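You operate a simulated robot arm through the tools that you are given. There is no shell and no other tool. Be economical: measure what you need, move in short steps, check, and stop when the job is done.

The job below is to be done with a simulated robot arm. You get a single attempt, and the scene is never put back.

TASK
Fetch the small teal box and set it on the lower shelf of the store cabinet. Put the long blue tray on the middle shelf of the store cabinet away on the left end of the grey bench. Take the purple ring tube on the right half of the blue bench and put it away on the bench top by the foam board. Open the bottom cabinet drawer, take the brown plug and leave it in the inside of the bottom cabinet drawer and shut the drawer again. Take the purple box from the right half of the blue bench and put it on the round grey pad. Open the top cabinet door, take the red puck and leave it on the top compartment of the store cabinet and shut the door again. The order is free. Set down upright: small teal box, purple ring tube, purple box.

Only the result counts: the job must be done as asked and must still hold three seconds after the hand-in. Knocking over, shifting, dropping, spilling or breaking anything else fails it.

THE ROBOT
A 6-joint arm with a two-finger parallel gripper on a trunk, on a base that drives. Base frame: it is fixed to the floor where the robot stands at the start and does not move with it; the origin is under the middle of the robot, x ahead of it, y to its left, z up. Lengths are in m, angles in rad, forces in N, time in s.
With the tool pointing down near the work surface it reaches from about 0.34 to 0.86 m from the robot's upright axis, wherever it stands. Its first joint turns from -2.007 to 2.007 rad. Places, roughly: bench top by the foam board [-4.3, 4.3, 0.8]; bottom cabinet drawer [0.5, -0.4, 0.2]; brown plug (3x3x6 cm) [0.7, 0.8, 0.8]; inside of the bottom cabinet drawer [0.6, -0.4, 0.1]; left end of the grey bench [-3.1, 10.5, 0.8]; long blue tray (45x22x5 cm) [0.7, -0.3, 0.8]; lower shelf of the store cabinet [0.7, -0.4, 0.3]; purple box (4x4x7 cm) [0.5, 0.7, 0.8]; purple ring tube (3x3x6 cm) [0.7, 0.5, 0.8]; red puck (5x5x3 cm) [0.5, 0.5, 0.8]; round grey pad (8x8x2 cm) [0.6, 0.4, 0.8]; small teal box (10x6x9 cm) [0.5, -0.2, 1.2]; top cabinet door [0.4, -0.1, 1.7]; top compartment of the store cabinet [0.7, -0.1, 1.6]. Payload 3.43 kg.
The TCP is the grasp point between the finger pads, 0.034 m short of the fingertips. In the tool frame z runs along the fingers and y along their closing line. The gripper opens to 0.128 m. The fingers are 0.024 m wide and 0.012 m thick; the gripper's body (0.048 by 0.13 m) begins 0.096 m behind the TCP.
Orientation is that of the tool frame in the base frame, as [roll, pitch, yaw] about the fixed x, y, z axes, in that order (R = Rz(yaw) Ry(pitch) Rx(roll)). With the fingers straight down and closing along the base's y, the tool's x points along the base's -x, its y along +y and its z along -z.

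THE INTERFACE
- The arm moves only by the tool send_rows. Its argument "steps" is a list of rows, each an object of numbers (a shift or turn left out is 0, a gripper value left out holds the last): "grip": the gripper command, from -1 (shut) to 1 (fully open), values between in proportion; "dx", "dy", "dz": the shift along the base's x, y, z in m; "rx", "ry", "rz": the turn, a rotation vector about the base's x, y, z in rad. In form: [{"grip": .., "dx": .., "dy": .., "dz": .., "rx": .., "ry": .., "rz": ..}, ...]. A call has 1 to 8 rows; each row is the pose to reach, as a shift and turn from the pose commanded when the call began. A row lasts 0.2 s, in which the tool goes at most 0.05 m and 0.15 rad; a call with a longer step from one row to the next is refused whole, and so is a gripper value outside its range. Where a pose cannot be reached the arm comes as near as it can. A force on the tool above 40 N (or 10 N above the force at the start of the call, whichever is more), or a blocked arm, ends the call early, and 0.2 s more pass. The fingers move at their own pace (about 0.108 m/s each) and stop on an object; they squeeze with about 43 N. The grip force told is the motor's: it shows also when the fingers shut on nothing. Time passes only in rows, and 0.2 s behind the last, so rows that repeat a pose let the fingers close. The reply holds the time, the measured pose of the TCP, the force on the tool along the base axes, the opening and the grip force, in the units named above and with some noise, with the torque about the TCP (base axes, N m) and any sound that the robot's microphone picked up.
- Cameras (640 x 400 px; columns grow to the right, rows downward): "scene" is now at [0.0082, 0.1767, 1.4662]; the picture's right is [-0.19, -0.98, 0.00], its down [-0.01, 0.00, -1.00] and it looks along [0.98, -0.19, -0.01] (base axes); focal length 214 px, centre (320, 200). "wrist" rides on the gripper at [0.076, -0.011, -0.16] in the tool frame; the picture's right is [0.15, 0.99, 0.00], its down [-0.88, 0.13, -0.46] and it looks along [-0.45, 0.07, 0.89] (tool axes); focal length 234 px, centre (320, 200). There is no depth. A picture from a camera that has moved, and an enlarged one, comes with that camera's place and axes in the base frame and with its lens.
- capture(camera): a new picture of that camera. The clock stands still meanwhile.
- move_column(by): slides the trunk up (or, below 0, down) by that many m; the arm and the scene camera ride with it, the base frame stays. It gives what a move gives, with no picture.
- steer(legs): drives the robot by 1 to 6 legs, each [ahead, turn to the left] in m and rad, along the robot's own axes; the way and the turn of a leg run together, so that a leg with both is an arc; at most 1.5 m and 3.142 rad a leg. The arm and the cameras ride along, it lands a little off, and it stops where it bumps. It gives what a move gives.
- turn_head(pan, tilt): turns the head with the scene camera to pan (to the left, within 1.798 rad either way) and tilt (down, from -0.506 to 1.204), counted from straight ahead of the robot. It gives what a move gives.
- close_up(camera, box): a new picture of the part [left, top, right, bottom] of that camera's present view, enlarged. The clock stands still meanwhile.
- sign_off(): hands the job in; it is judged then, once.

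Go step by step. Nothing tells you exact positions but the pictures and the camera data: compare them with the known pose of the tool, close in by small moves and look again before you grip or let go. The budget is 483 turns and 228 pictures, counting those below and the enlarged ones. Unless the task says otherwise, let go and move clear before handing in, and close with one line.

The tools are called after ">>>" by a JSON object that holds its "api" and its "payload". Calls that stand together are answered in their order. send_rows: Moves the arm, as the interface text tells. Its arguments: {"type":"object","properties":{"steps":{"type":"array"}},"required":["steps"]} The other tools are called the same way: move_column (by) slides the trunk up or down; steer (legs) drives the base; turn_head (pan, tilt) turns the head that bears the scene camera; capture (camera) takes a picture; close_up (camera, box) takes an enlarged picture of a part of a camera's view; sign_off () hands the job in.

At the start:

```text
t: 0.0
tcp_pos: [0.4444, 0.181, 1.0003]
tcp_rot: [-3.141, 0.001, -3.141]
force: [-0.4, 1.3, 0.8]
torque: [0.02, 0.01, 0.02]
gripper_width: 0.1279
finger_force: 0.1
trunk travel left (down, up): [-0.675, 0.115]
robot x, y, heading: [-0.0001, -0.0004, 0.001]
head pan, tilt: [-0.195, 0.012]
```

scene: 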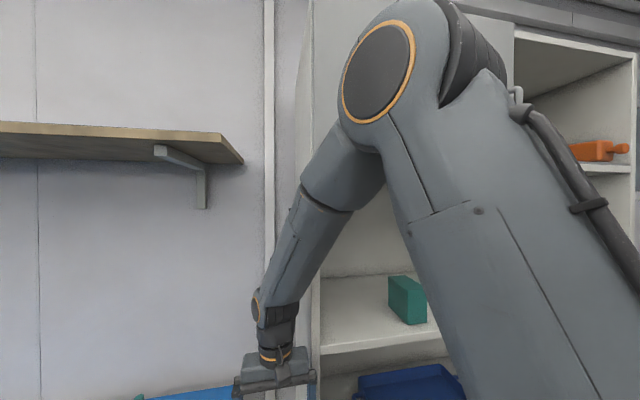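
wrist: 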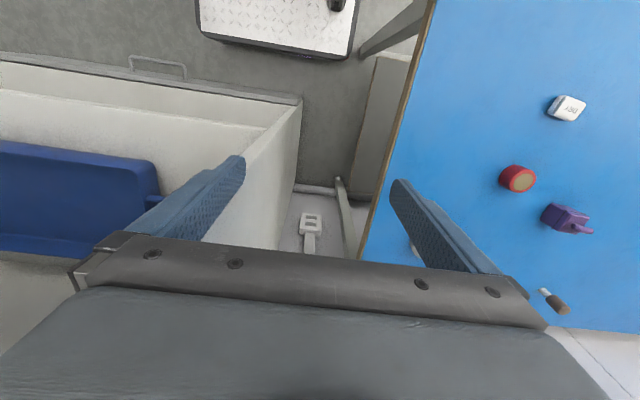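

I see the arm in front of the store cabinet, with the blue bench to the left. First I look around with the head.

>>> {"api": "turn_head", "payload": {"pan": 0.8, "tilt": 0.6}}

>>> {"api": "capture", "payload": {"camera": "scene"}}

>>> {"api": "turn_head", "payload": {"pan": -0.7, "tilt": 0.3}}

>>> {"api": "capture", "payload": {"camera": "scene"}}

```text
t: 1.3
tcp_pos: [0.4451, 0.1822, 1.0001]
tcp_rot: [-3.141, 0.001, 3.141]
force: [-0.9, 0.2, 0.0]
torque: [0.01, 0.03, 0.0]
gripper_width: 0.1279
finger_force: 0.0
trunk travel left (down, up): [-0.675, 0.115]
robot x, y, heading: [-0.0005, -0.0011, 0.001]
head pan, tilt: [0.799, 0.6]
```

```text
225 pictures are left
camera scene: at [-0.0187, 0.2575, 1.4121], right [0.72, -0.7, 0.0], down [-0.39, -0.4, -0.83], along [0.58, 0.59, -0.56], focal length 214 px, centre (320, 200)
```

scene: 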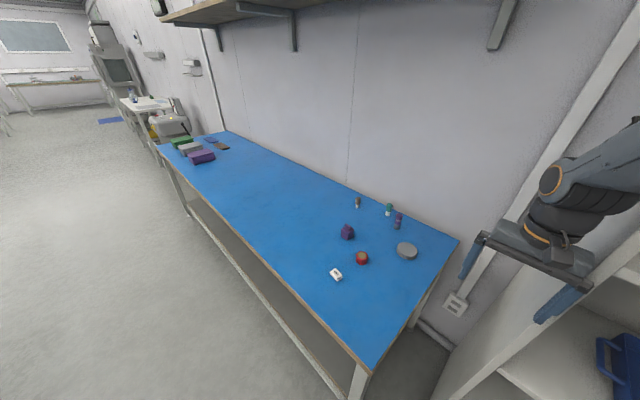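

```text
t: 2.9
tcp_pos: [0.4448, 0.1807, 0.9993]
tcp_rot: [3.14, -0.001, 3.141]
force: [-0.1, 0.1, 0.5]
torque: [0.0, -0.01, -0.01]
gripper_width: 0.128
finger_force: 0.0
trunk travel left (down, up): [-0.675, 0.115]
robot x, y, heading: [0.0005, 0.0024, 0.001]
head pan, tilt: [-0.7, 0.3]
```

```text
224 pictures are left
camera scene: at [-0.0089, 0.1341, 1.4395], right [-0.64, -0.77, 0.0], down [-0.23, 0.19, -0.96], along [0.73, -0.61, -0.3], focal length 214 px, centre (320, 200)
```

scene: 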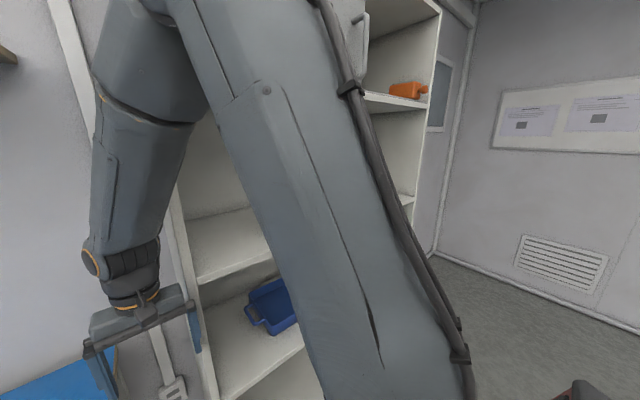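

The arm hides the cabinet. I check the room to the sides before I back off for an overview.

>>> {"api": "turn_head", "payload": {"pan": -1.79, "tilt": 0.4}}

>>> {"api": "capture", "payload": {"camera": "scene"}}

>>> {"api": "turn_head", "payload": {"pan": 1.79, "tilt": 0.4}}

>>> {"api": "capture", "payload": {"camera": "scene"}}

```text
t: 4.2
tcp_pos: [0.4439, 0.182, 0.9998]
tcp_rot: [3.141, 0.001, -3.142]
force: [0.7, 0.3, 0.9]
torque: [0.0, 0.01, -0.02]
gripper_width: 0.1279
finger_force: 0.0
trunk travel left (down, up): [-0.675, 0.115]
robot x, y, heading: [0.0022, -0.0011, 0.002]
head pan, tilt: [-1.791, 0.4]
```

```text
223 pictures are left
camera scene: at [-0.1005, 0.1037, 1.4303], right [-0.98, 0.22, 0.0], down [0.08, 0.38, -0.92], along [-0.2, -0.9, -0.39], focal length 214 px, centre (320, 200)
```

scene: 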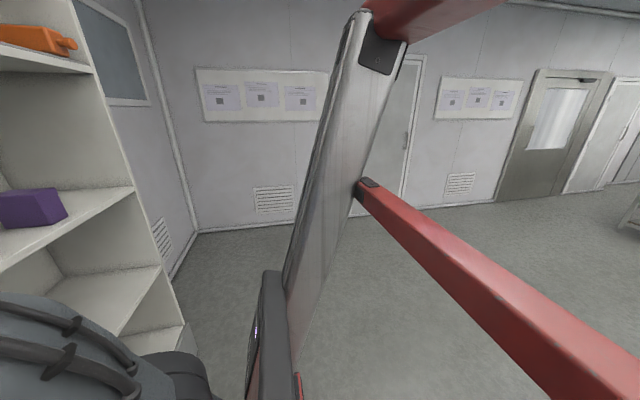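

```text
t: 7.2
tcp_pos: [0.4447, 0.1815, 0.9996]
tcp_rot: [-3.141, 0.001, -3.141]
force: [-0.1, -0.8, 0.5]
torque: [0.02, 0.01, 0.01]
gripper_width: 0.1278
finger_force: 0.0
trunk travel left (down, up): [-0.675, 0.115]
robot x, y, heading: [0.0023, -0.0024, 0.004]
head pan, tilt: [1.791, 0.4]
```

```text
222 pictures are left
camera scene: at [-0.1005, 0.2846, 1.4302], right [0.98, 0.22, 0.0], down [0.08, -0.38, -0.92], along [-0.2, 0.9, -0.39], focal length 214 px, centre (320, 200)
```

scene: 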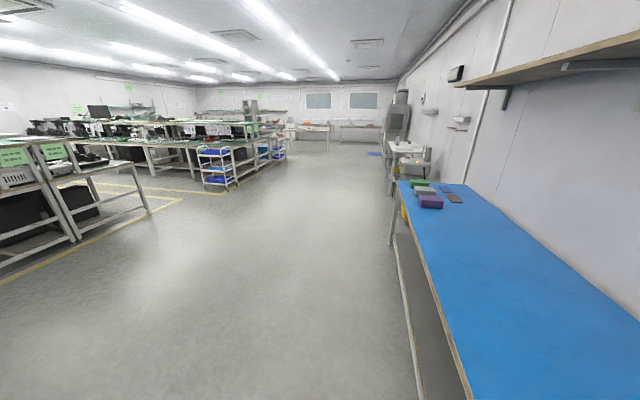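

The floor behind is free. I back off 0.8 m and look at the cabinet.

>>> {"api": "steer", "payload": {"legs": [[-0.9, 0]]}}

>>> {"api": "turn_head", "payload": {"pan": -0.1, "tilt": 0.35}}

>>> {"api": "capture", "payload": {"camera": "scene"}}

```text
t: 11.9
tcp_pos: [-0.4613, 0.182, 1.0003]
tcp_rot: [-3.14, 0.0, 3.128]
force: [1.0, 0.1, -0.4]
torque: [0.0, 0.01, 0.0]
gripper_width: 0.1281
finger_force: 0.1
trunk travel left (down, up): [-0.675, 0.115]
robot x, y, heading: [-0.9072, 0.0037, -0.013]
head pan, tilt: [1.791, 0.4]
```

```text
t: 13.8
tcp_pos: [-0.4609, 0.1822, 0.9984]
tcp_rot: [-3.141, 0.0, 3.128]
force: [0.6, 0.0, -0.6]
torque: [-0.01, 0.01, -0.01]
gripper_width: 0.1281
finger_force: 0.0
trunk travel left (down, up): [-0.675, 0.115]
robot x, y, heading: [-0.9064, 0.0075, -0.013]
head pan, tilt: [-0.099, 0.351]
```

```text
221 pictures are left
camera scene: at [-0.8935, 0.191, 1.4348], right [-0.11, -0.99, 0.0], down [-0.34, 0.04, -0.94], along [0.93, -0.11, -0.34], focal length 214 px, centre (320, 200)
```

scene: 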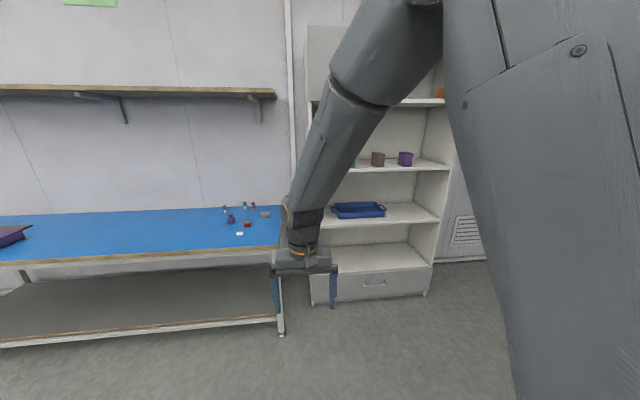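

I turn the base right so the arm leaves the view, and look left.

>>> {"api": "steer", "payload": {"legs": [[0, -1.0]]}}

>>> {"api": "turn_head", "payload": {"pan": 0.8, "tilt": 0.15}}

>>> {"api": "capture", "payload": {"camera": "scene"}}

```text
t: 16.8
tcp_pos: [-0.5254, -0.2848, 0.9991]
tcp_rot: [3.141, 0.0, 2.102]
force: [0.1, 0.3, 0.1]
torque: [0.02, 0.03, 0.0]
gripper_width: 0.1281
finger_force: 0.1
trunk travel left (down, up): [-0.675, 0.115]
robot x, y, heading: [-0.9074, 0.0072, -1.036]
head pan, tilt: [-0.099, 0.351]
```

```text
t: 18.0
tcp_pos: [-0.5271, -0.2853, 0.9997]
tcp_rot: [3.141, -0.001, 2.106]
force: [-0.6, 1.1, -0.2]
torque: [-0.01, 0.0, 0.0]
gripper_width: 0.1279
finger_force: 0.1
trunk travel left (down, up): [-0.675, 0.115]
robot x, y, heading: [-0.9081, 0.0034, -1.034]
head pan, tilt: [0.799, 0.15]
```

```text
220 pictures are left
camera scene: at [-0.6902, 0.1528, 1.4535], right [-0.24, -0.97, 0.0], down [-0.15, 0.04, -0.99], along [0.96, -0.23, -0.15], focal length 214 px, centre (320, 200)
```

scene: 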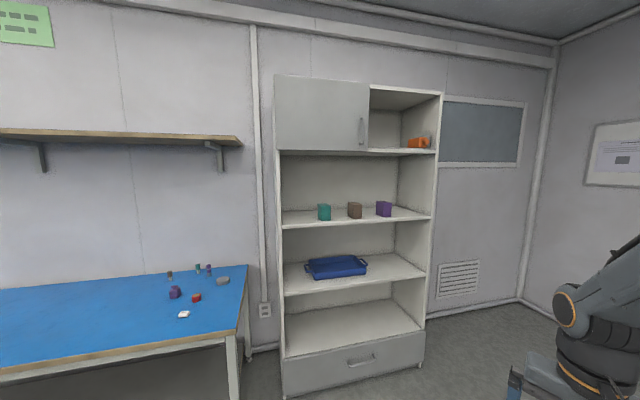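

Now I have a clear overview of the cabinet. Next I enlarge details: bench items, tray, handles.

>>> {"api": "close_up", "payload": {"camera": "scene", "box": [140, 240, 260, 330]}}

>>> {"api": "close_up", "payload": {"camera": "scene", "box": [275, 190, 435, 300]}}

>>> {"api": "close_up", "payload": {"camera": "scene", "box": [270, 70, 450, 170]}}

>>> {"api": "close_up", "payload": {"camera": "scene", "box": [270, 290, 430, 400]}}

```text
4.44 times, centred on (200, 285) of scene
camera zoom: at [-0.6902, 0.1528, 1.4535], right [-0.24, -0.97, 0.0], down [-0.15, 0.04, -0.99], along [0.96, -0.23, -0.15], focal length 953 px, centre (853, -178)
```

zoom: 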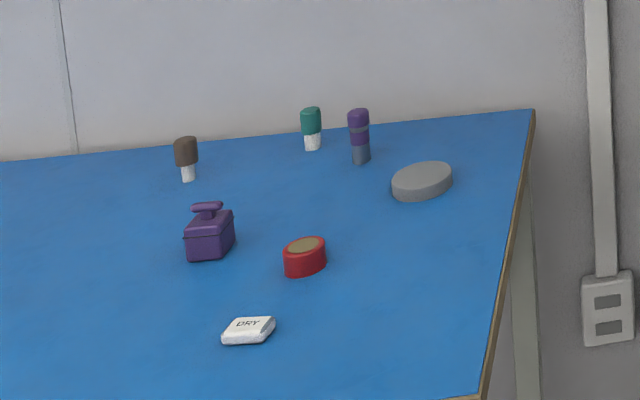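

```text
3.64 times, centred on (355, 245) of scene
camera zoom: at [-0.6902, 0.1528, 1.4535], right [-0.24, -0.97, 0.0], down [-0.15, 0.04, -0.99], along [0.96, -0.23, -0.15], focal length 780 px, centre (193, 36)
```

zoom: 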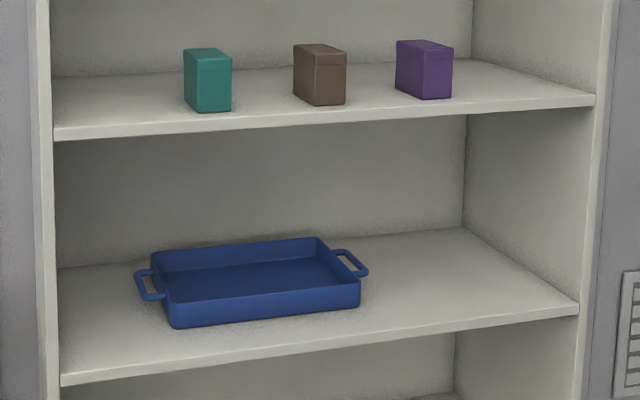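

```text
3.56 times, centred on (360, 120) of scene
camera zoom: at [-0.6902, 0.1528, 1.4535], right [-0.24, -0.97, 0.0], down [-0.15, 0.04, -0.99], along [0.96, -0.23, -0.15], focal length 763 px, centre (178, 484)
```

zoom: 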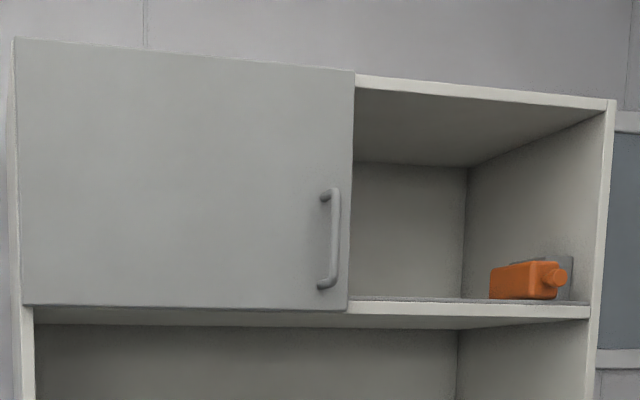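

```text
3.64 times, centred on (350, 345) of scene
camera zoom: at [-0.6902, 0.1528, 1.4535], right [-0.24, -0.97, 0.0], down [-0.15, 0.04, -0.99], along [0.96, -0.23, -0.15], focal length 780 px, centre (211, -327)
```

zoom: 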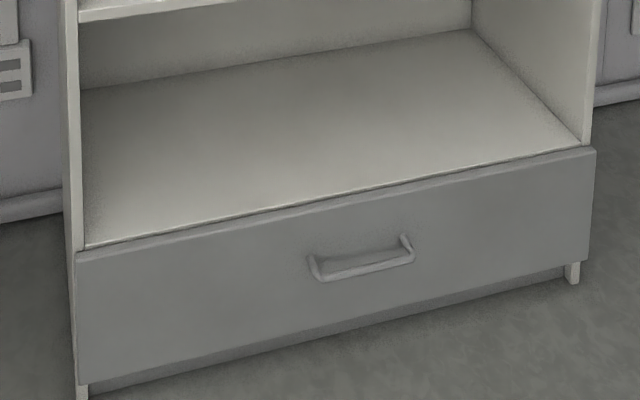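

Objects located roughly: bench front edge x≈0.18, bench right end y≈0.31, cabinet front x≈0.48. I look down to learn the size of the robot's base.

>>> {"api": "turn_head", "payload": {"pan": 0.3, "tilt": 1.2}}

>>> {"api": "capture", "payload": {"camera": "scene"}}

>>> {"api": "turn_head", "payload": {"pan": 1.7, "tilt": 1.2}}

>>> {"api": "capture", "payload": {"camera": "scene"}}

```text
t: 19.3
tcp_pos: [-0.5265, -0.2841, 0.9991]
tcp_rot: [-3.141, 0.0, 2.104]
force: [0.3, 0.1, -0.6]
torque: [0.02, 0.0, -0.01]
gripper_width: 0.1281
finger_force: 0.0
trunk travel left (down, up): [-0.675, 0.115]
robot x, y, heading: [-0.9087, 0.0062, -1.039]
head pan, tilt: [0.3, 1.201]
```

```text
215 pictures are left
camera scene: at [-0.7389, 0.1371, 1.3675], right [-0.67, -0.74, 0.0], down [-0.69, 0.63, -0.36], along [0.27, -0.24, -0.93], focal length 214 px, centre (320, 200)
```

scene: 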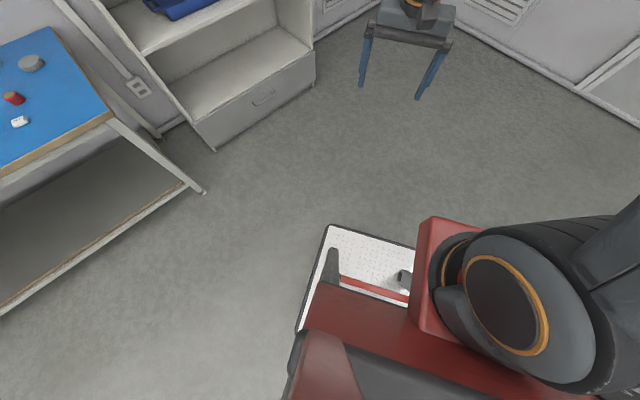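

```text
t: 20.8
tcp_pos: [-0.5261, -0.2856, 0.9997]
tcp_rot: [-3.141, 0.001, 2.101]
force: [0.8, -0.2, 0.2]
torque: [0.02, 0.03, 0.01]
gripper_width: 0.128
finger_force: 0.1
trunk travel left (down, up): [-0.675, 0.115]
robot x, y, heading: [-0.9065, 0.0083, -1.034]
head pan, tilt: [1.7, 1.201]
```

```text
214 pictures are left
camera scene: at [-0.7362, 0.2091, 1.3674], right [0.61, -0.79, 0.0], down [-0.74, -0.57, -0.36], along [0.29, 0.22, -0.93], focal length 214 px, centre (320, 200)
```

scene: 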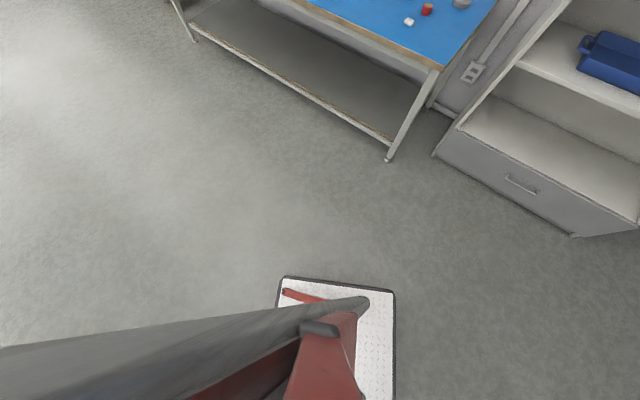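

The base is about ±0.28 m. I drive to a stand in front of the bench at about (-0.16, 0.6), facing it.

>>> {"api": "steer", "payload": {"legs": [[0, 2.126], [0.667, 0], [0, -1.092], [0.3, 0]]}}

>>> {"api": "turn_head", "payload": {"pan": 0.2, "tilt": 0.7}}

>>> {"api": "capture", "payload": {"camera": "scene"}}

>>> {"api": "capture", "payload": {"camera": "wrist"}}

```text
t: 33.9
tcp_pos: [0.1585, 0.7489, 0.9996]
tcp_rot: [3.14, 0.001, 3.127]
force: [-0.1, 1.1, 0.4]
torque: [0.02, 0.0, 0.02]
gripper_width: 0.1283
finger_force: 0.1
trunk travel left (down, up): [-0.675, 0.115]
robot x, y, heading: [-0.2905, 0.5763, -0.011]
head pan, tilt: [1.7, 1.201]
```

```text
t: 35.5
tcp_pos: [0.1576, 0.7481, 0.9996]
tcp_rot: [-3.141, 0.002, 3.127]
force: [-0.5, 0.3, 0.3]
torque: [-0.01, 0.0, 0.01]
gripper_width: 0.1282
finger_force: 0.0
trunk travel left (down, up): [-0.675, 0.115]
robot x, y, heading: [-0.2894, 0.5732, -0.014]
head pan, tilt: [0.201, 0.7]
```

```text
213 pictures are left
camera scene: at [-0.2829, 0.7841, 1.4034], right [0.19, -0.98, 0.0], down [-0.63, -0.12, -0.76], along [0.75, 0.14, -0.64], focal length 214 px, centre (320, 200)
```

scene: 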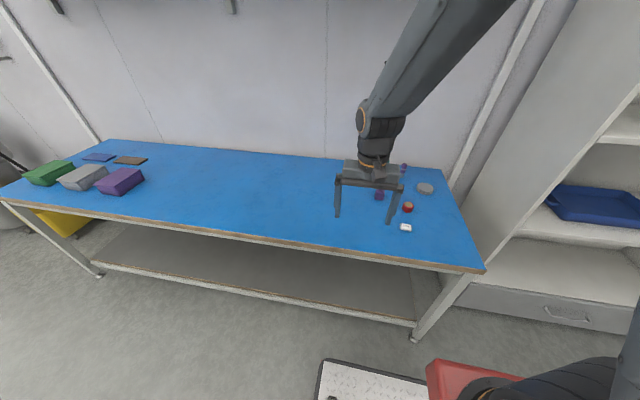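

```text
212 pictures are left
camera wrist: at [0.0831, 0.7392, 1.1593], right [-0.13, 0.99, 0.0], down [0.88, 0.12, 0.46], along [0.45, 0.06, -0.89], focal length 234 px, centre (320, 200)
```

wrist: 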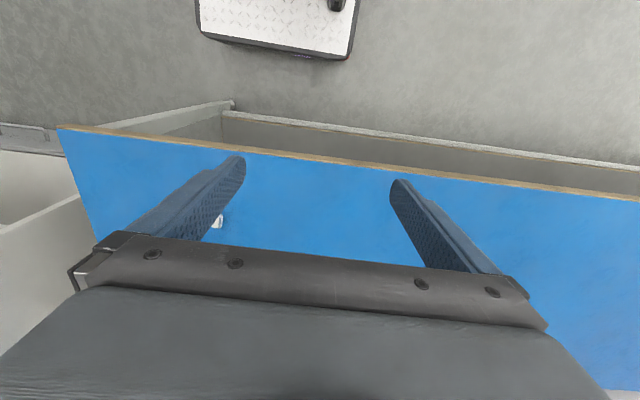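

Bench front edge is at x≈0.19, and my deck front at about −0.02. I move ahead 0.14 m and look at the objects.

>>> {"api": "steer", "payload": {"legs": [[0.14, 0.012]]}}

>>> {"api": "turn_head", "payload": {"pan": -0.2, "tilt": 0.6}}

>>> {"api": "capture", "payload": {"camera": "scene"}}

>>> {"api": "capture", "payload": {"camera": "wrist"}}

```text
t: 36.8
tcp_pos: [0.301, 0.7522, 0.9995]
tcp_rot: [-3.141, -0.002, 3.139]
force: [0.0, 0.2, 1.2]
torque: [0.0, 0.03, 0.01]
gripper_width: 0.1282
finger_force: 0.2
trunk travel left (down, up): [-0.675, 0.115]
robot x, y, heading: [-0.1464, 0.5709, -0.004]
head pan, tilt: [0.201, 0.7]
```

```text
t: 37.7
tcp_pos: [0.3007, 0.7521, 0.9987]
tcp_rot: [3.141, 0.001, 3.138]
force: [0.3, -1.0, -0.1]
torque: [0.06, -0.01, 0.0]
gripper_width: 0.1279
finger_force: 0.0
trunk travel left (down, up): [-0.675, 0.115]
robot x, y, heading: [-0.146, 0.572, -0.003]
head pan, tilt: [-0.201, 0.6]
```

```text
211 pictures are left
camera scene: at [-0.138, 0.7483, 1.412], right [-0.2, -0.98, 0.0], down [-0.55, 0.11, -0.82], along [0.81, -0.17, -0.57], focal length 214 px, centre (320, 200)
```

scene: 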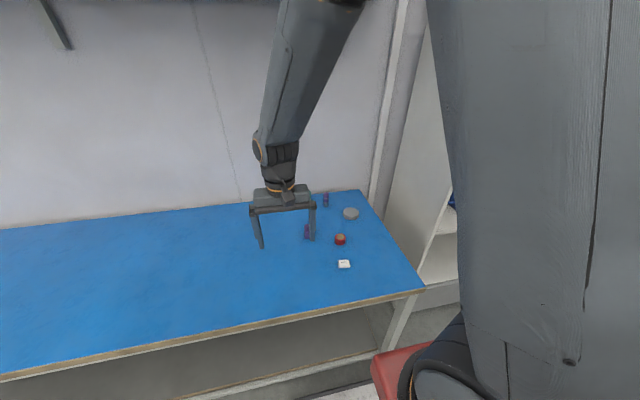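

```text
210 pictures are left
camera wrist: at [0.2252, 0.7419, 1.1592], right [-0.14, 0.99, 0.0], down [0.88, 0.13, 0.46], along [0.45, 0.06, -0.89], focal length 234 px, centre (320, 200)
```

wrist: 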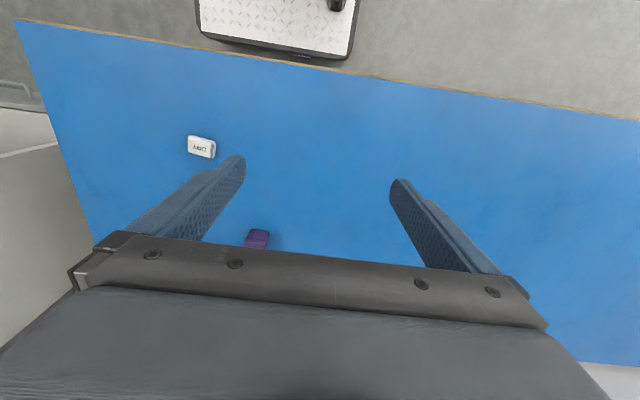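

The purple box sits near (0.49, 0.65). I move the tool above it for a top view.

>>> {"api": "send_rows", "payload": {"steps": [{"grip": 1, "dx": 0.04, "dy": -0.02}, {"dx": 0.08, "dy": -0.04}, {"dx": 0.12, "dy": -0.06}, {"dx": 0.16, "dy": -0.08}, {"dx": 0.19, "dy": -0.1}, {"dx": 0.19, "dy": -0.1}]}}

>>> {"api": "capture", "payload": {"camera": "wrist"}}

>>> {"api": "capture", "payload": {"camera": "scene"}}

```text
t: 39.1
tcp_pos: [0.491, 0.6519, 1.0022]
tcp_rot: [3.14, 0.001, 3.14]
force: [0.4, -0.8, -0.5]
torque: [-0.01, -0.01, 0.03]
gripper_width: 0.128
finger_force: 0.0
trunk travel left (down, up): [-0.675, 0.115]
robot x, y, heading: [-0.1465, 0.5719, 0.001]
head pan, tilt: [-0.201, 0.6]
```

```text
209 pictures are left
camera wrist: at [0.4164, 0.6423, 1.1617], right [-0.14, 0.99, 0.0], down [0.88, 0.13, 0.46], along [0.45, 0.07, -0.89], focal length 234 px, centre (320, 200)
```

wrist: 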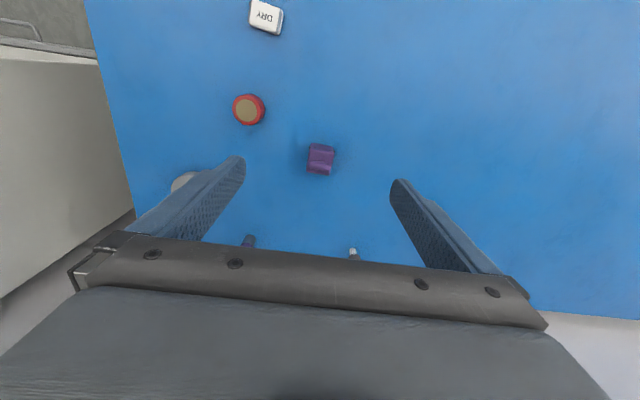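

```text
208 pictures are left
camera scene: at [-0.138, 0.7482, 1.412], right [-0.2, -0.98, 0.0], down [-0.55, 0.11, -0.83], along [0.81, -0.17, -0.56], focal length 214 px, centre (320, 200)
```

scene: 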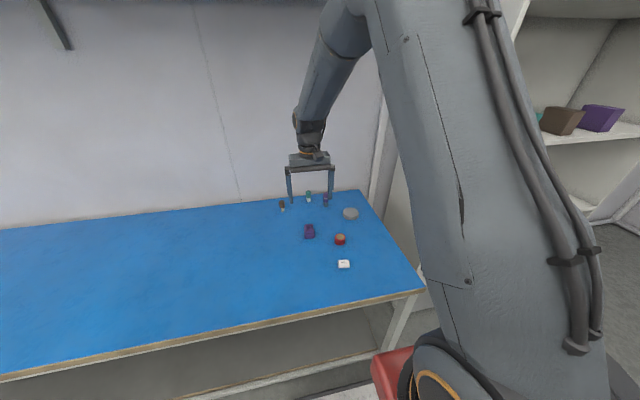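

>>> {"api": "close_up", "payload": {"camera": "wrist", "box": [160, 80, 380, 260]}}

>>> {"api": "close_up", "payload": {"camera": "scene", "box": [260, 170, 380, 280]}}

```text
2.22 times, centred on (270, 170) of wrist
camera zoom: at [0.4164, 0.6423, 1.1617], right [-0.14, 0.99, 0.0], down [0.88, 0.13, 0.46], along [0.45, 0.07, -0.89], focal length 520 px, centre (431, 267)
```

zoom: 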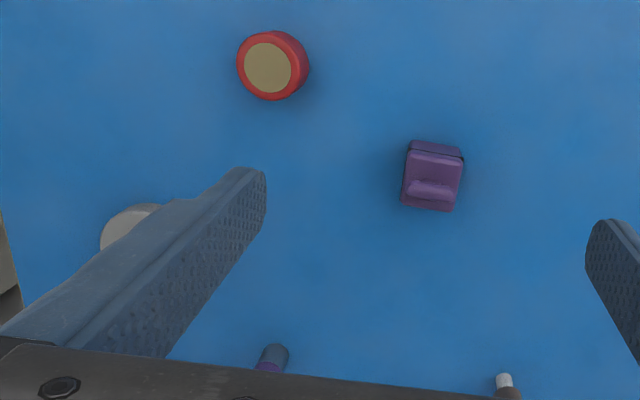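

```text
3.64 times, centred on (320, 225) of scene
camera zoom: at [-0.138, 0.7482, 1.412], right [-0.2, -0.98, 0.0], down [-0.55, 0.11, -0.83], along [0.81, -0.17, -0.56], focal length 780 px, centre (320, 109)
```

zoom: 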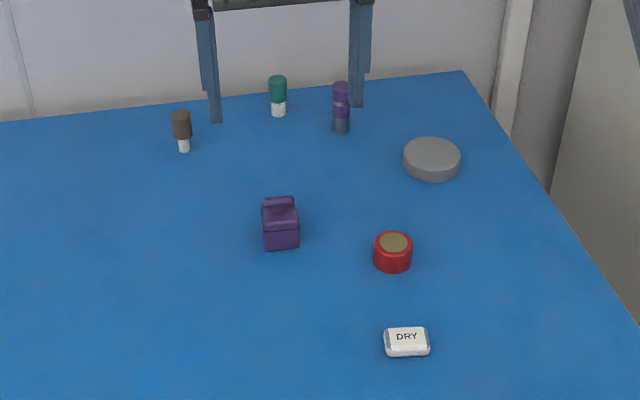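

The box is axis-aligned at about (0.52, 0.66), the bench top at about z 0.77–0.78. I descend part way and check.

>>> {"api": "send_rows", "payload": {"steps": [{"grip": 1, "dx": 0.029, "dy": 0.008, "dz": -0.03}, {"dx": 0.029, "dy": 0.008, "dz": -0.07}, {"dx": 0.029, "dy": 0.008, "dz": -0.12}, {"dx": 0.029, "dy": 0.008, "dz": -0.12}]}}

>>> {"api": "capture", "payload": {"camera": "wrist"}}

>>> {"api": "close_up", "payload": {"camera": "scene", "box": [260, 170, 380, 280]}}

```text
t: 40.1
tcp_pos: [0.5221, 0.6599, 0.8771]
tcp_rot: [3.139, 0.0, 3.137]
force: [0.5, -0.2, -0.3]
torque: [0.01, 0.0, 0.0]
gripper_width: 0.1281
finger_force: 0.2
trunk travel left (down, up): [-0.675, 0.115]
robot x, y, heading: [-0.146, 0.5731, -0.006]
head pan, tilt: [-0.201, 0.6]
```

```text
205 pictures are left
camera wrist: at [0.4476, 0.6507, 1.0372], right [-0.14, 0.99, 0.0], down [0.88, 0.13, 0.46], along [0.45, 0.07, -0.89], focal length 234 px, centre (320, 200)
```

wrist: 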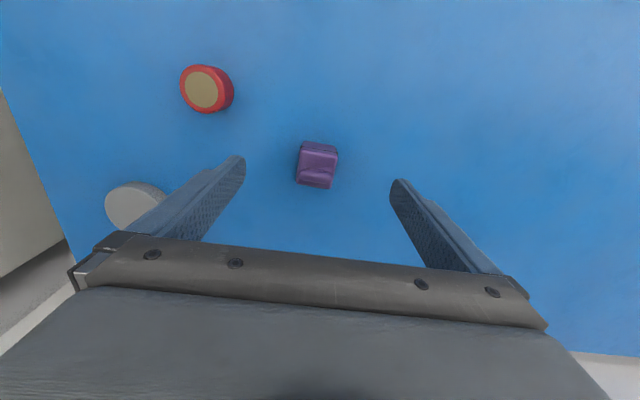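

```text
3.64 times, centred on (320, 225) of scene
camera zoom: at [-0.138, 0.7482, 1.412], right [-0.2, -0.98, 0.0], down [-0.55, 0.11, -0.83], along [0.81, -0.17, -0.56], focal length 780 px, centre (320, 109)
```

zoom: 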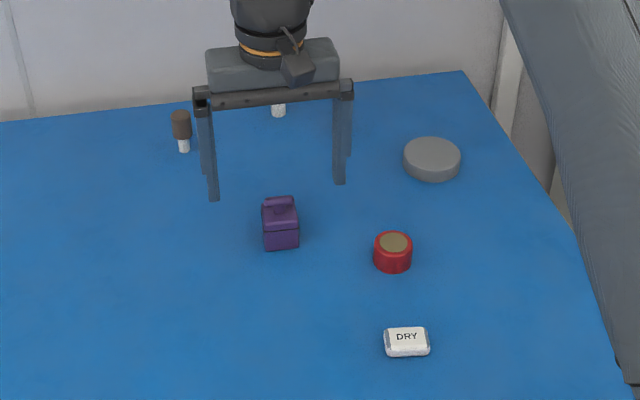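

Aligned. I go down to z≈0.815 and close.

>>> {"api": "send_rows", "payload": {"steps": [{"grip": 1, "dx": -0.005, "dz": -0.03}, {"dx": -0.005, "dz": -0.062}, {"dx": -0.005, "dz": -0.062}, {"grip": -1, "dx": -0.005, "dz": -0.062}, {"dx": -0.005, "dz": -0.062}, {"dx": -0.005, "dz": -0.062}, {"dx": -0.005, "dz": -0.062}]}}

>>> {"api": "capture", "payload": {"camera": "wrist"}}

```text
t: 41.7
tcp_pos: [0.5151, 0.6585, 0.8172]
tcp_rot: [-3.141, 0.0, 3.138]
force: [0.2, 0.0, 0.3]
torque: [-0.02, 0.05, -0.02]
gripper_width: 0.0397
finger_force: 42.8
trunk travel left (down, up): [-0.675, 0.115]
robot x, y, heading: [-0.1437, 0.5734, -0.003]
head pan, tilt: [-0.201, 0.6]
```

```text
203 pictures are left
camera wrist: at [0.4401, 0.6482, 0.9772], right [-0.14, 0.99, 0.0], down [0.88, 0.13, 0.46], along [0.45, 0.06, -0.89], focal length 234 px, centre (320, 200)
```

wrist: 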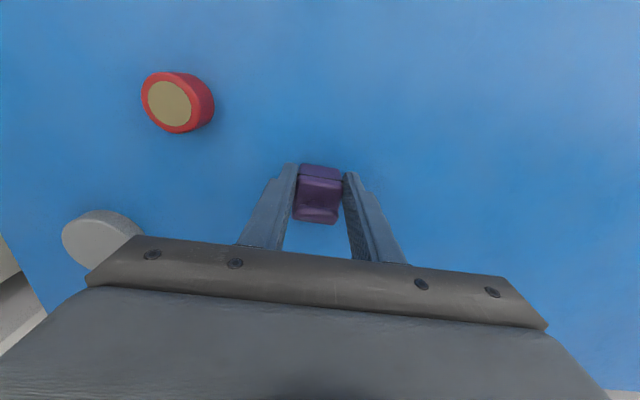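

Gripped (0.040 m). I lift and go towards the pad.

>>> {"api": "send_rows", "payload": {"steps": [{"dz": 0.04}, {"dz": 0.08}, {"dz": 0.1, "dx": 0.02, "dy": -0.03}, {"dz": 0.1, "dx": 0.04, "dy": -0.07}, {"dz": 0.1, "dx": 0.05, "dy": -0.12}, {"dz": 0.1, "dx": 0.06, "dy": -0.15}, {"dz": 0.1, "dx": 0.06, "dy": -0.15}]}}

>>> {"api": "capture", "payload": {"camera": "wrist"}}

>>> {"api": "close_up", "payload": {"camera": "scene", "box": [260, 170, 380, 280]}}

```text
refused: row 5 steps farther than a row can; nothing moved
```

```text
202 pictures are left
camera wrist: at [0.4401, 0.6482, 0.9772], right [-0.14, 0.99, 0.0], down [0.88, 0.13, 0.46], along [0.45, 0.06, -0.89], focal length 234 px, centre (320, 200)
```

wrist: 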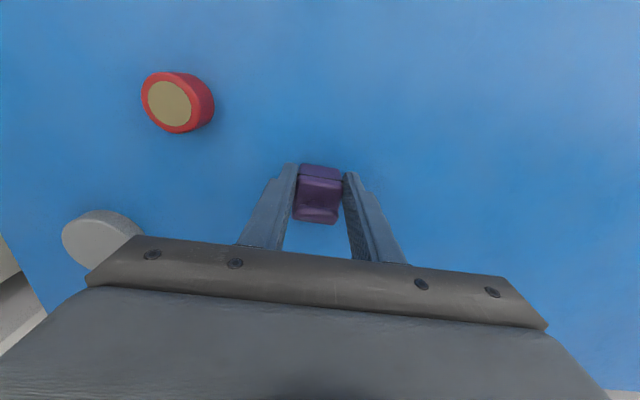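

```text
3.64 times, centred on (320, 225) of scene
camera zoom: at [-0.1379, 0.7482, 1.412], right [-0.2, -0.98, 0.0], down [-0.55, 0.11, -0.83], along [0.81, -0.17, -0.56], focal length 780 px, centre (320, 109)
```

zoom: 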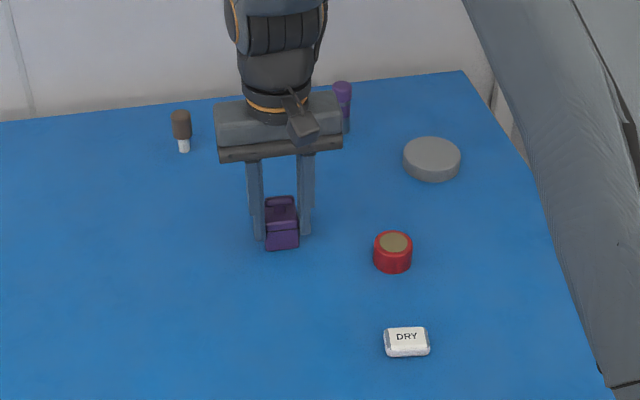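

A row was too long; I send it again with shorter steps.

>>> {"api": "send_rows", "payload": {"steps": [{"dz": 0.04}, {"dz": 0.08}, {"dz": 0.09, "dx": 0.02, "dy": -0.03}, {"dz": 0.09, "dx": 0.035, "dy": -0.07}, {"dz": 0.09, "dx": 0.05, "dy": -0.11}, {"dz": 0.09, "dx": 0.05, "dy": -0.15}, {"dz": 0.09, "dx": 0.05, "dy": -0.15}]}}

>>> {"api": "capture", "payload": {"camera": "wrist"}}

>>> {"api": "close_up", "payload": {"camera": "scene", "box": [260, 170, 380, 280]}}

```text
t: 43.3
tcp_pos: [0.5639, 0.5094, 0.9087]
tcp_rot: [3.142, 0.0, 3.137]
force: [0.5, 0.7, -1.6]
torque: [-0.01, 0.04, 0.0]
gripper_width: 0.0394
finger_force: 43.2
trunk travel left (down, up): [-0.675, 0.115]
robot x, y, heading: [-0.143, 0.5706, -0.003]
head pan, tilt: [-0.201, 0.6]
```

```text
200 pictures are left
camera wrist: at [0.4888, 0.5002, 1.0687], right [-0.14, 0.99, 0.0], down [0.88, 0.13, 0.46], along [0.45, 0.07, -0.89], focal length 234 px, centre (320, 200)
```

wrist: 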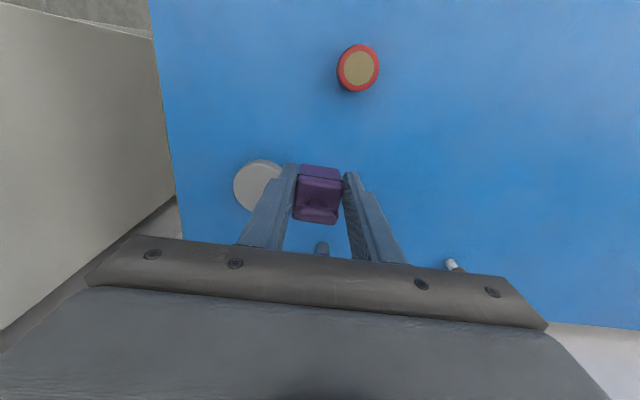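

```text
3.64 times, centred on (320, 225) of scene
camera zoom: at [-0.1379, 0.7481, 1.412], right [-0.2, -0.98, 0.0], down [-0.55, 0.11, -0.83], along [0.81, -0.17, -0.56], focal length 780 px, centre (320, 109)
```

zoom: 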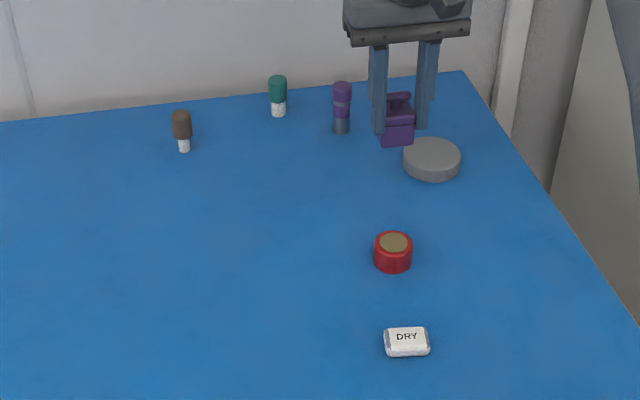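

Pad centre at about (0.618, 0.44). I move above it and lower.

>>> {"api": "send_rows", "payload": {"steps": [{"dx": 0.03, "dy": -0.035}, {"dx": 0.054, "dy": -0.07}, {"dx": 0.054, "dy": -0.07}, {"dx": 0.054, "dy": -0.07, "dz": -0.04}, {"dx": 0.054, "dy": -0.07, "dz": -0.05}, {"dx": 0.054, "dy": -0.07, "dz": -0.05}]}}

>>> {"api": "capture", "payload": {"camera": "wrist"}}

>>> {"api": "close_up", "payload": {"camera": "scene", "box": [300, 180, 380, 240]}}

```text
t: 44.7
tcp_pos: [0.619, 0.438, 0.8585]
tcp_rot: [-3.141, 0.001, 3.138]
force: [-0.1, 0.0, -1.3]
torque: [-0.01, 0.01, -0.02]
gripper_width: 0.039
finger_force: 42.7
trunk travel left (down, up): [-0.675, 0.115]
robot x, y, heading: [-0.1463, 0.5723, -0.004]
head pan, tilt: [-0.201, 0.6]
```

```text
198 pictures are left
camera wrist: at [0.5436, 0.4288, 1.0173], right [-0.14, 0.99, 0.0], down [0.88, 0.13, 0.46], along [0.45, 0.07, -0.89], focal length 234 px, centre (320, 200)
```

wrist: 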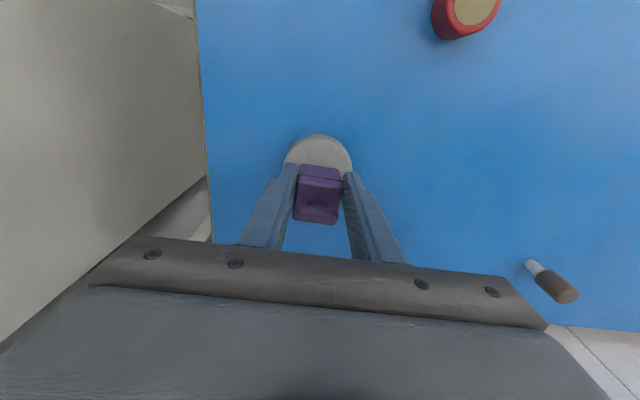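

```text
6.67 times, centred on (340, 210) of scene
camera zoom: at [-0.1379, 0.7481, 1.412], right [-0.2, -0.98, 0.0], down [-0.55, 0.11, -0.82], along [0.81, -0.17, -0.57], focal length 1430 px, centre (187, 133)
```

zoom: 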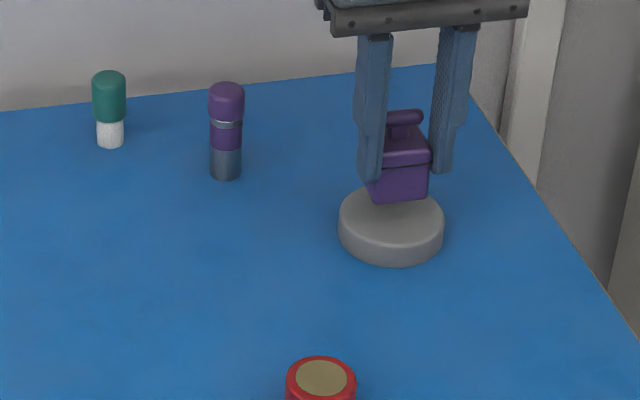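

Well aligned; I shift 5 mm forward and lower onto the pad.

>>> {"api": "send_rows", "payload": {"steps": [{"dx": 0.005, "dz": -0.012}, {"dx": 0.005, "dz": -0.018}, {"dx": 0.005, "dz": -0.02}, {"dx": 0.005, "dz": -0.021}]}}

>>> {"api": "close_up", "payload": {"camera": "scene", "box": [300, 180, 380, 240]}}

```text
t: 45.7
tcp_pos: [0.6249, 0.44, 0.8378]
tcp_rot: [-3.141, 0.0, 3.137]
force: [0.0, 0.6, 2.2]
torque: [0.06, 0.0, -0.02]
gripper_width: 0.0392
finger_force: 43.4
trunk travel left (down, up): [-0.675, 0.115]
robot x, y, heading: [-0.1418, 0.573, -0.003]
head pan, tilt: [-0.201, 0.6]
```

```text
6.67 times, centred on (340, 210) of scene
camera zoom: at [-0.1381, 0.7482, 1.4121], right [-0.2, -0.98, 0.0], down [-0.55, 0.11, -0.83], along [0.81, -0.17, -0.56], focal length 1430 px, centre (187, 133)
```

zoom: 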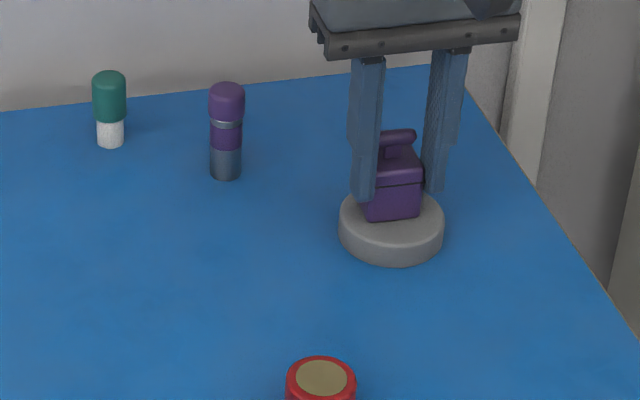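

Contact is felt. I release and rise.

>>> {"api": "send_rows", "payload": {"steps": [{"dz": -0.001}, {"dz": -0.001, "grip": 0.2}, {"dz": -0.001}, {"dz": -0.001}, {"dz": 0.03}, {"dz": 0.07}, {"dz": 0.11}, {"dz": 0.15}]}}

>>> {"api": "close_up", "payload": {"camera": "scene", "box": [260, 170, 380, 280]}}

>>> {"api": "capture", "payload": {"camera": "wrist"}}

```text
t: 47.5
tcp_pos: [0.624, 0.4414, 0.9885]
tcp_rot: [-3.142, 0.001, 3.137]
force: [0.3, 0.0, 0.1]
torque: [0.01, 0.01, 0.01]
gripper_width: 0.0768
finger_force: 0.1
trunk travel left (down, up): [-0.675, 0.115]
robot x, y, heading: [-0.1477, 0.5751, -0.004]
head pan, tilt: [-0.201, 0.6]
```

```text
3.64 times, centred on (320, 225) of scene
camera zoom: at [-0.1377, 0.7481, 1.412], right [-0.2, -0.98, 0.0], down [-0.55, 0.11, -0.82], along [0.81, -0.17, -0.57], focal length 780 px, centre (320, 109)
```

zoom: 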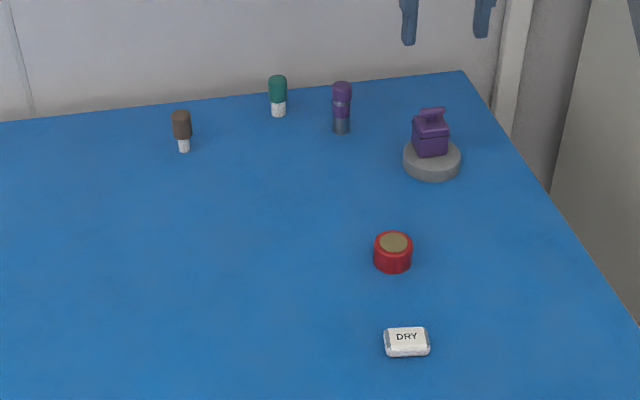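

```text
194 pictures are left
camera wrist: at [0.5496, 0.4309, 1.1472], right [-0.14, 0.99, 0.0], down [0.88, 0.13, 0.45], along [0.45, 0.07, -0.89], focal length 234 px, centre (320, 200)
```

wrist: 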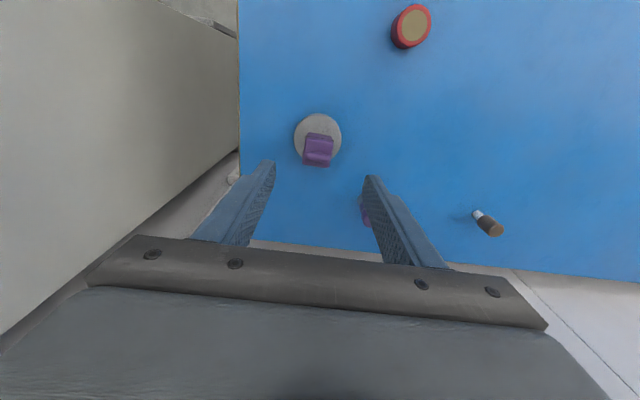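

The purple box stands on the pad. Next the purple ring tube at about (0.725, 0.532): I move 4 cm closer to have reach.

>>> {"api": "steer", "payload": {"legs": [[0.04, 0.0]]}}

>>> {"api": "send_rows", "payload": {"steps": [{"grip": 0.2, "dy": 0.03}, {"dx": 0.02, "dy": 0.06}, {"dx": 0.04, "dy": 0.09}, {"dx": 0.06, "dy": 0.095}, {"dx": 0.06, "dy": 0.095}]}}

>>> {"api": "capture", "payload": {"camera": "wrist"}}

>>> {"api": "close_up", "payload": {"camera": "scene", "box": [260, 170, 380, 280]}}

```text
t: 48.4
tcp_pos: [0.6645, 0.4412, 0.9887]
tcp_rot: [-3.141, -0.001, 3.139]
force: [-0.5, -0.3, 1.0]
torque: [0.0, 0.03, -0.01]
gripper_width: 0.0766
finger_force: 0.1
trunk travel left (down, up): [-0.675, 0.115]
robot x, y, heading: [-0.1065, 0.5722, -0.002]
head pan, tilt: [-0.201, 0.6]
```

```text
t: 49.6
tcp_pos: [0.7243, 0.5345, 0.9877]
tcp_rot: [-3.141, 0.0, 3.138]
force: [0.5, 0.2, -0.4]
torque: [0.0, -0.01, 0.03]
gripper_width: 0.0767
finger_force: 0.1
trunk travel left (down, up): [-0.675, 0.115]
robot x, y, heading: [-0.1038, 0.5715, -0.002]
head pan, tilt: [-0.201, 0.6]
```

```text
193 pictures are left
camera wrist: at [0.6496, 0.5257, 1.1467], right [-0.14, 0.99, 0.0], down [0.88, 0.13, 0.46], along [0.45, 0.07, -0.89], focal length 234 px, centre (320, 200)
```

wrist: 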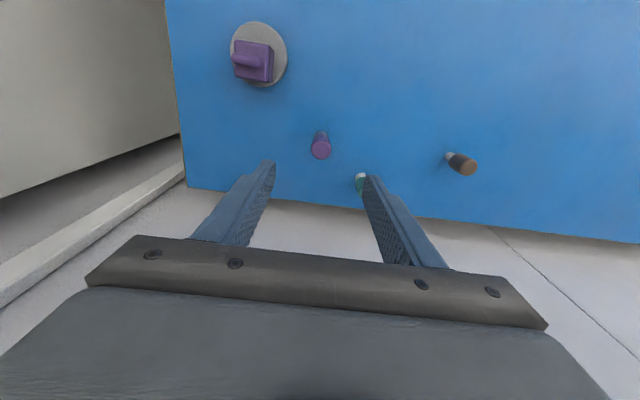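

```text
3.64 times, centred on (320, 225) of scene
camera zoom: at [-0.098, 0.7481, 1.412], right [-0.2, -0.98, 0.0], down [-0.55, 0.11, -0.83], along [0.81, -0.17, -0.56], focal length 780 px, centre (320, 109)
```

zoom: 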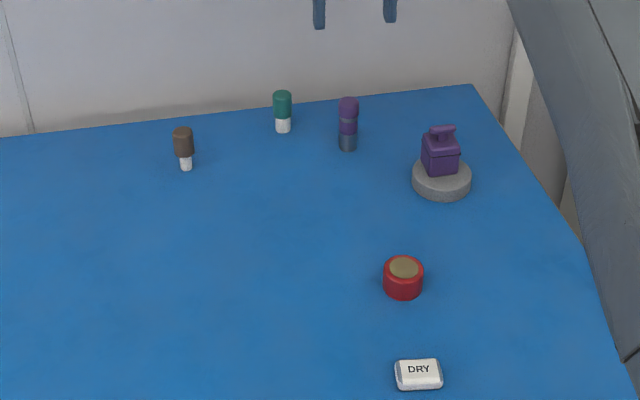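

Tube top at (0.73, 0.54). I descend over it.

>>> {"api": "send_rows", "payload": {"steps": [{"dx": 0.005, "dy": 0.005, "dz": -0.04}, {"dx": 0.005, "dy": 0.005, "dz": -0.085}, {"dx": 0.005, "dy": 0.005, "dz": -0.11}, {"dx": 0.005, "dy": 0.005, "dz": -0.11}]}}

>>> {"api": "capture", "payload": {"camera": "wrist"}}

>>> {"api": "close_up", "payload": {"camera": "scene", "box": [280, 160, 360, 220]}}

```text
t: 50.6
tcp_pos: [0.7288, 0.5414, 0.8773]
tcp_rot: [-3.141, 0.0, 3.137]
force: [-0.8, -1.0, -0.7]
torque: [0.0, 0.01, 0.0]
gripper_width: 0.0768
finger_force: 0.1
trunk travel left (down, up): [-0.675, 0.115]
robot x, y, heading: [-0.1069, 0.5719, -0.003]
head pan, tilt: [-0.201, 0.6]
```

```text
191 pictures are left
camera wrist: at [0.6543, 0.5307, 1.0372], right [-0.14, 0.99, 0.0], down [0.88, 0.13, 0.46], along [0.45, 0.07, -0.89], focal length 234 px, centre (320, 200)
```

wrist: 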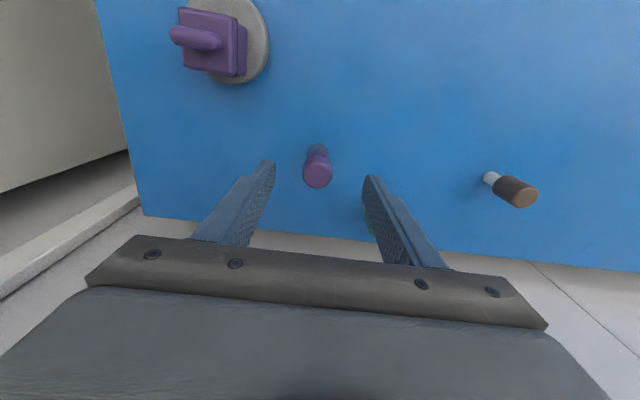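

```text
6.67 times, centred on (320, 190) of scene
camera zoom: at [-0.098, 0.748, 1.412], right [-0.2, -0.98, 0.0], down [-0.55, 0.11, -0.83], along [0.81, -0.17, -0.56], focal length 1430 px, centre (320, 267)
```

zoom: 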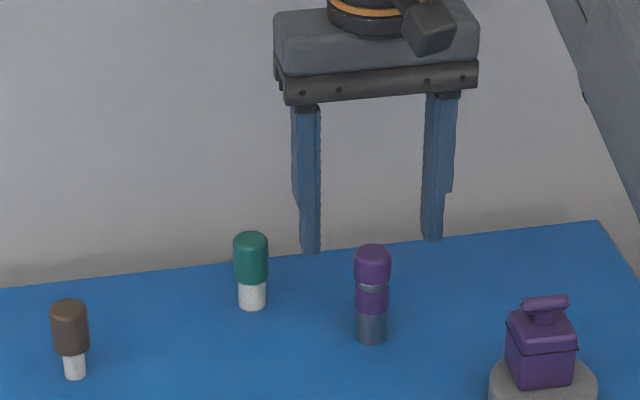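

>>> {"api": "send_rows", "payload": {"steps": [{"dz": -0.03}, {"dz": -0.06}, {"dz": -0.06}, {"grip": -1, "dz": -0.06}, {"dz": -0.06}, {"dz": -0.06}, {"dz": -0.06}]}}

>>> {"api": "close_up", "payload": {"camera": "scene", "box": [280, 160, 360, 220]}}

```text
t: 52.2
tcp_pos: [0.7296, 0.5422, 0.8186]
tcp_rot: [3.141, 0.001, 3.14]
force: [-0.2, 0.8, 0.5]
torque: [-0.03, 0.02, -0.01]
gripper_width: 0.0251
finger_force: 42.8
trunk travel left (down, up): [-0.675, 0.115]
robot x, y, heading: [-0.1026, 0.5713, -0.005]
head pan, tilt: [-0.201, 0.6]
heard: snap
```

```text
6.67 times, centred on (320, 190) of scene
camera zoom: at [-0.098, 0.748, 1.412], right [-0.2, -0.98, 0.0], down [-0.55, 0.11, -0.83], along [0.81, -0.17, -0.56], focal length 1430 px, centre (320, 267)
```

zoom: 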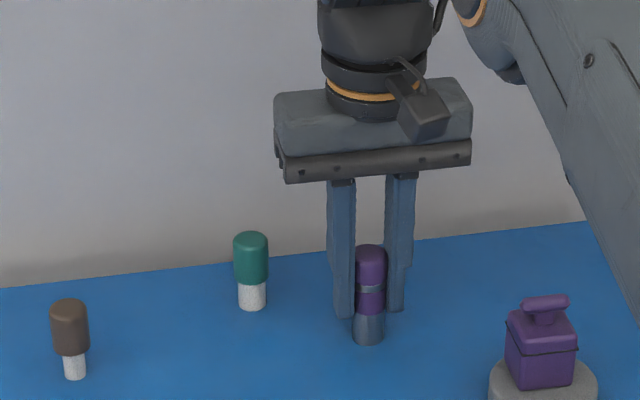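

A snap was heard on closing. I look closely before lifting.

>>> {"api": "close_up", "payload": {"camera": "wrist", "box": [240, 120, 400, 240]}}

>>> {"api": "close_up", "payload": {"camera": "scene", "box": [310, 185, 342, 209]}}

```text
3.33 times, centred on (320, 180) of wrist
camera zoom: at [0.6551, 0.5313, 0.9778], right [-0.14, 0.99, 0.0], down [0.88, 0.13, 0.46], along [0.45, 0.07, -0.89], focal length 781 px, centre (320, 267)
```

zoom: 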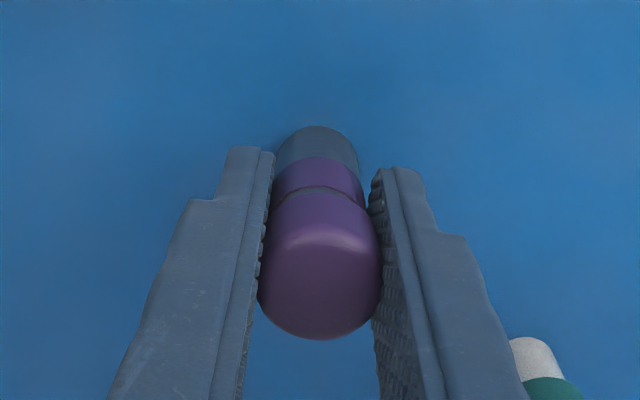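

```text
16.00 times, centred on (326, 197) of scene
camera zoom: at [-0.098, 0.748, 1.412], right [-0.2, -0.98, 0.0], down [-0.55, 0.11, -0.83], along [0.81, -0.17, -0.56], focal length 3432 px, centre (224, 248)
```

zoom: 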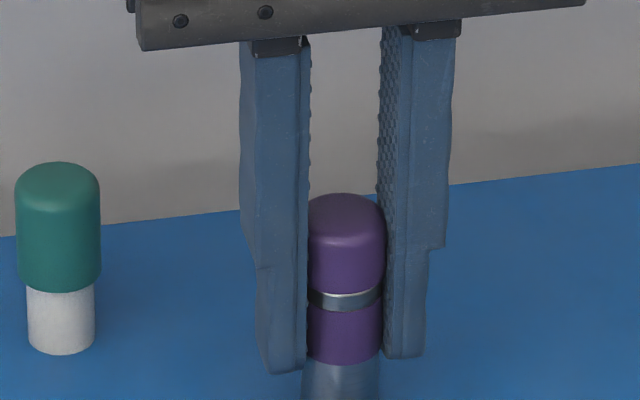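

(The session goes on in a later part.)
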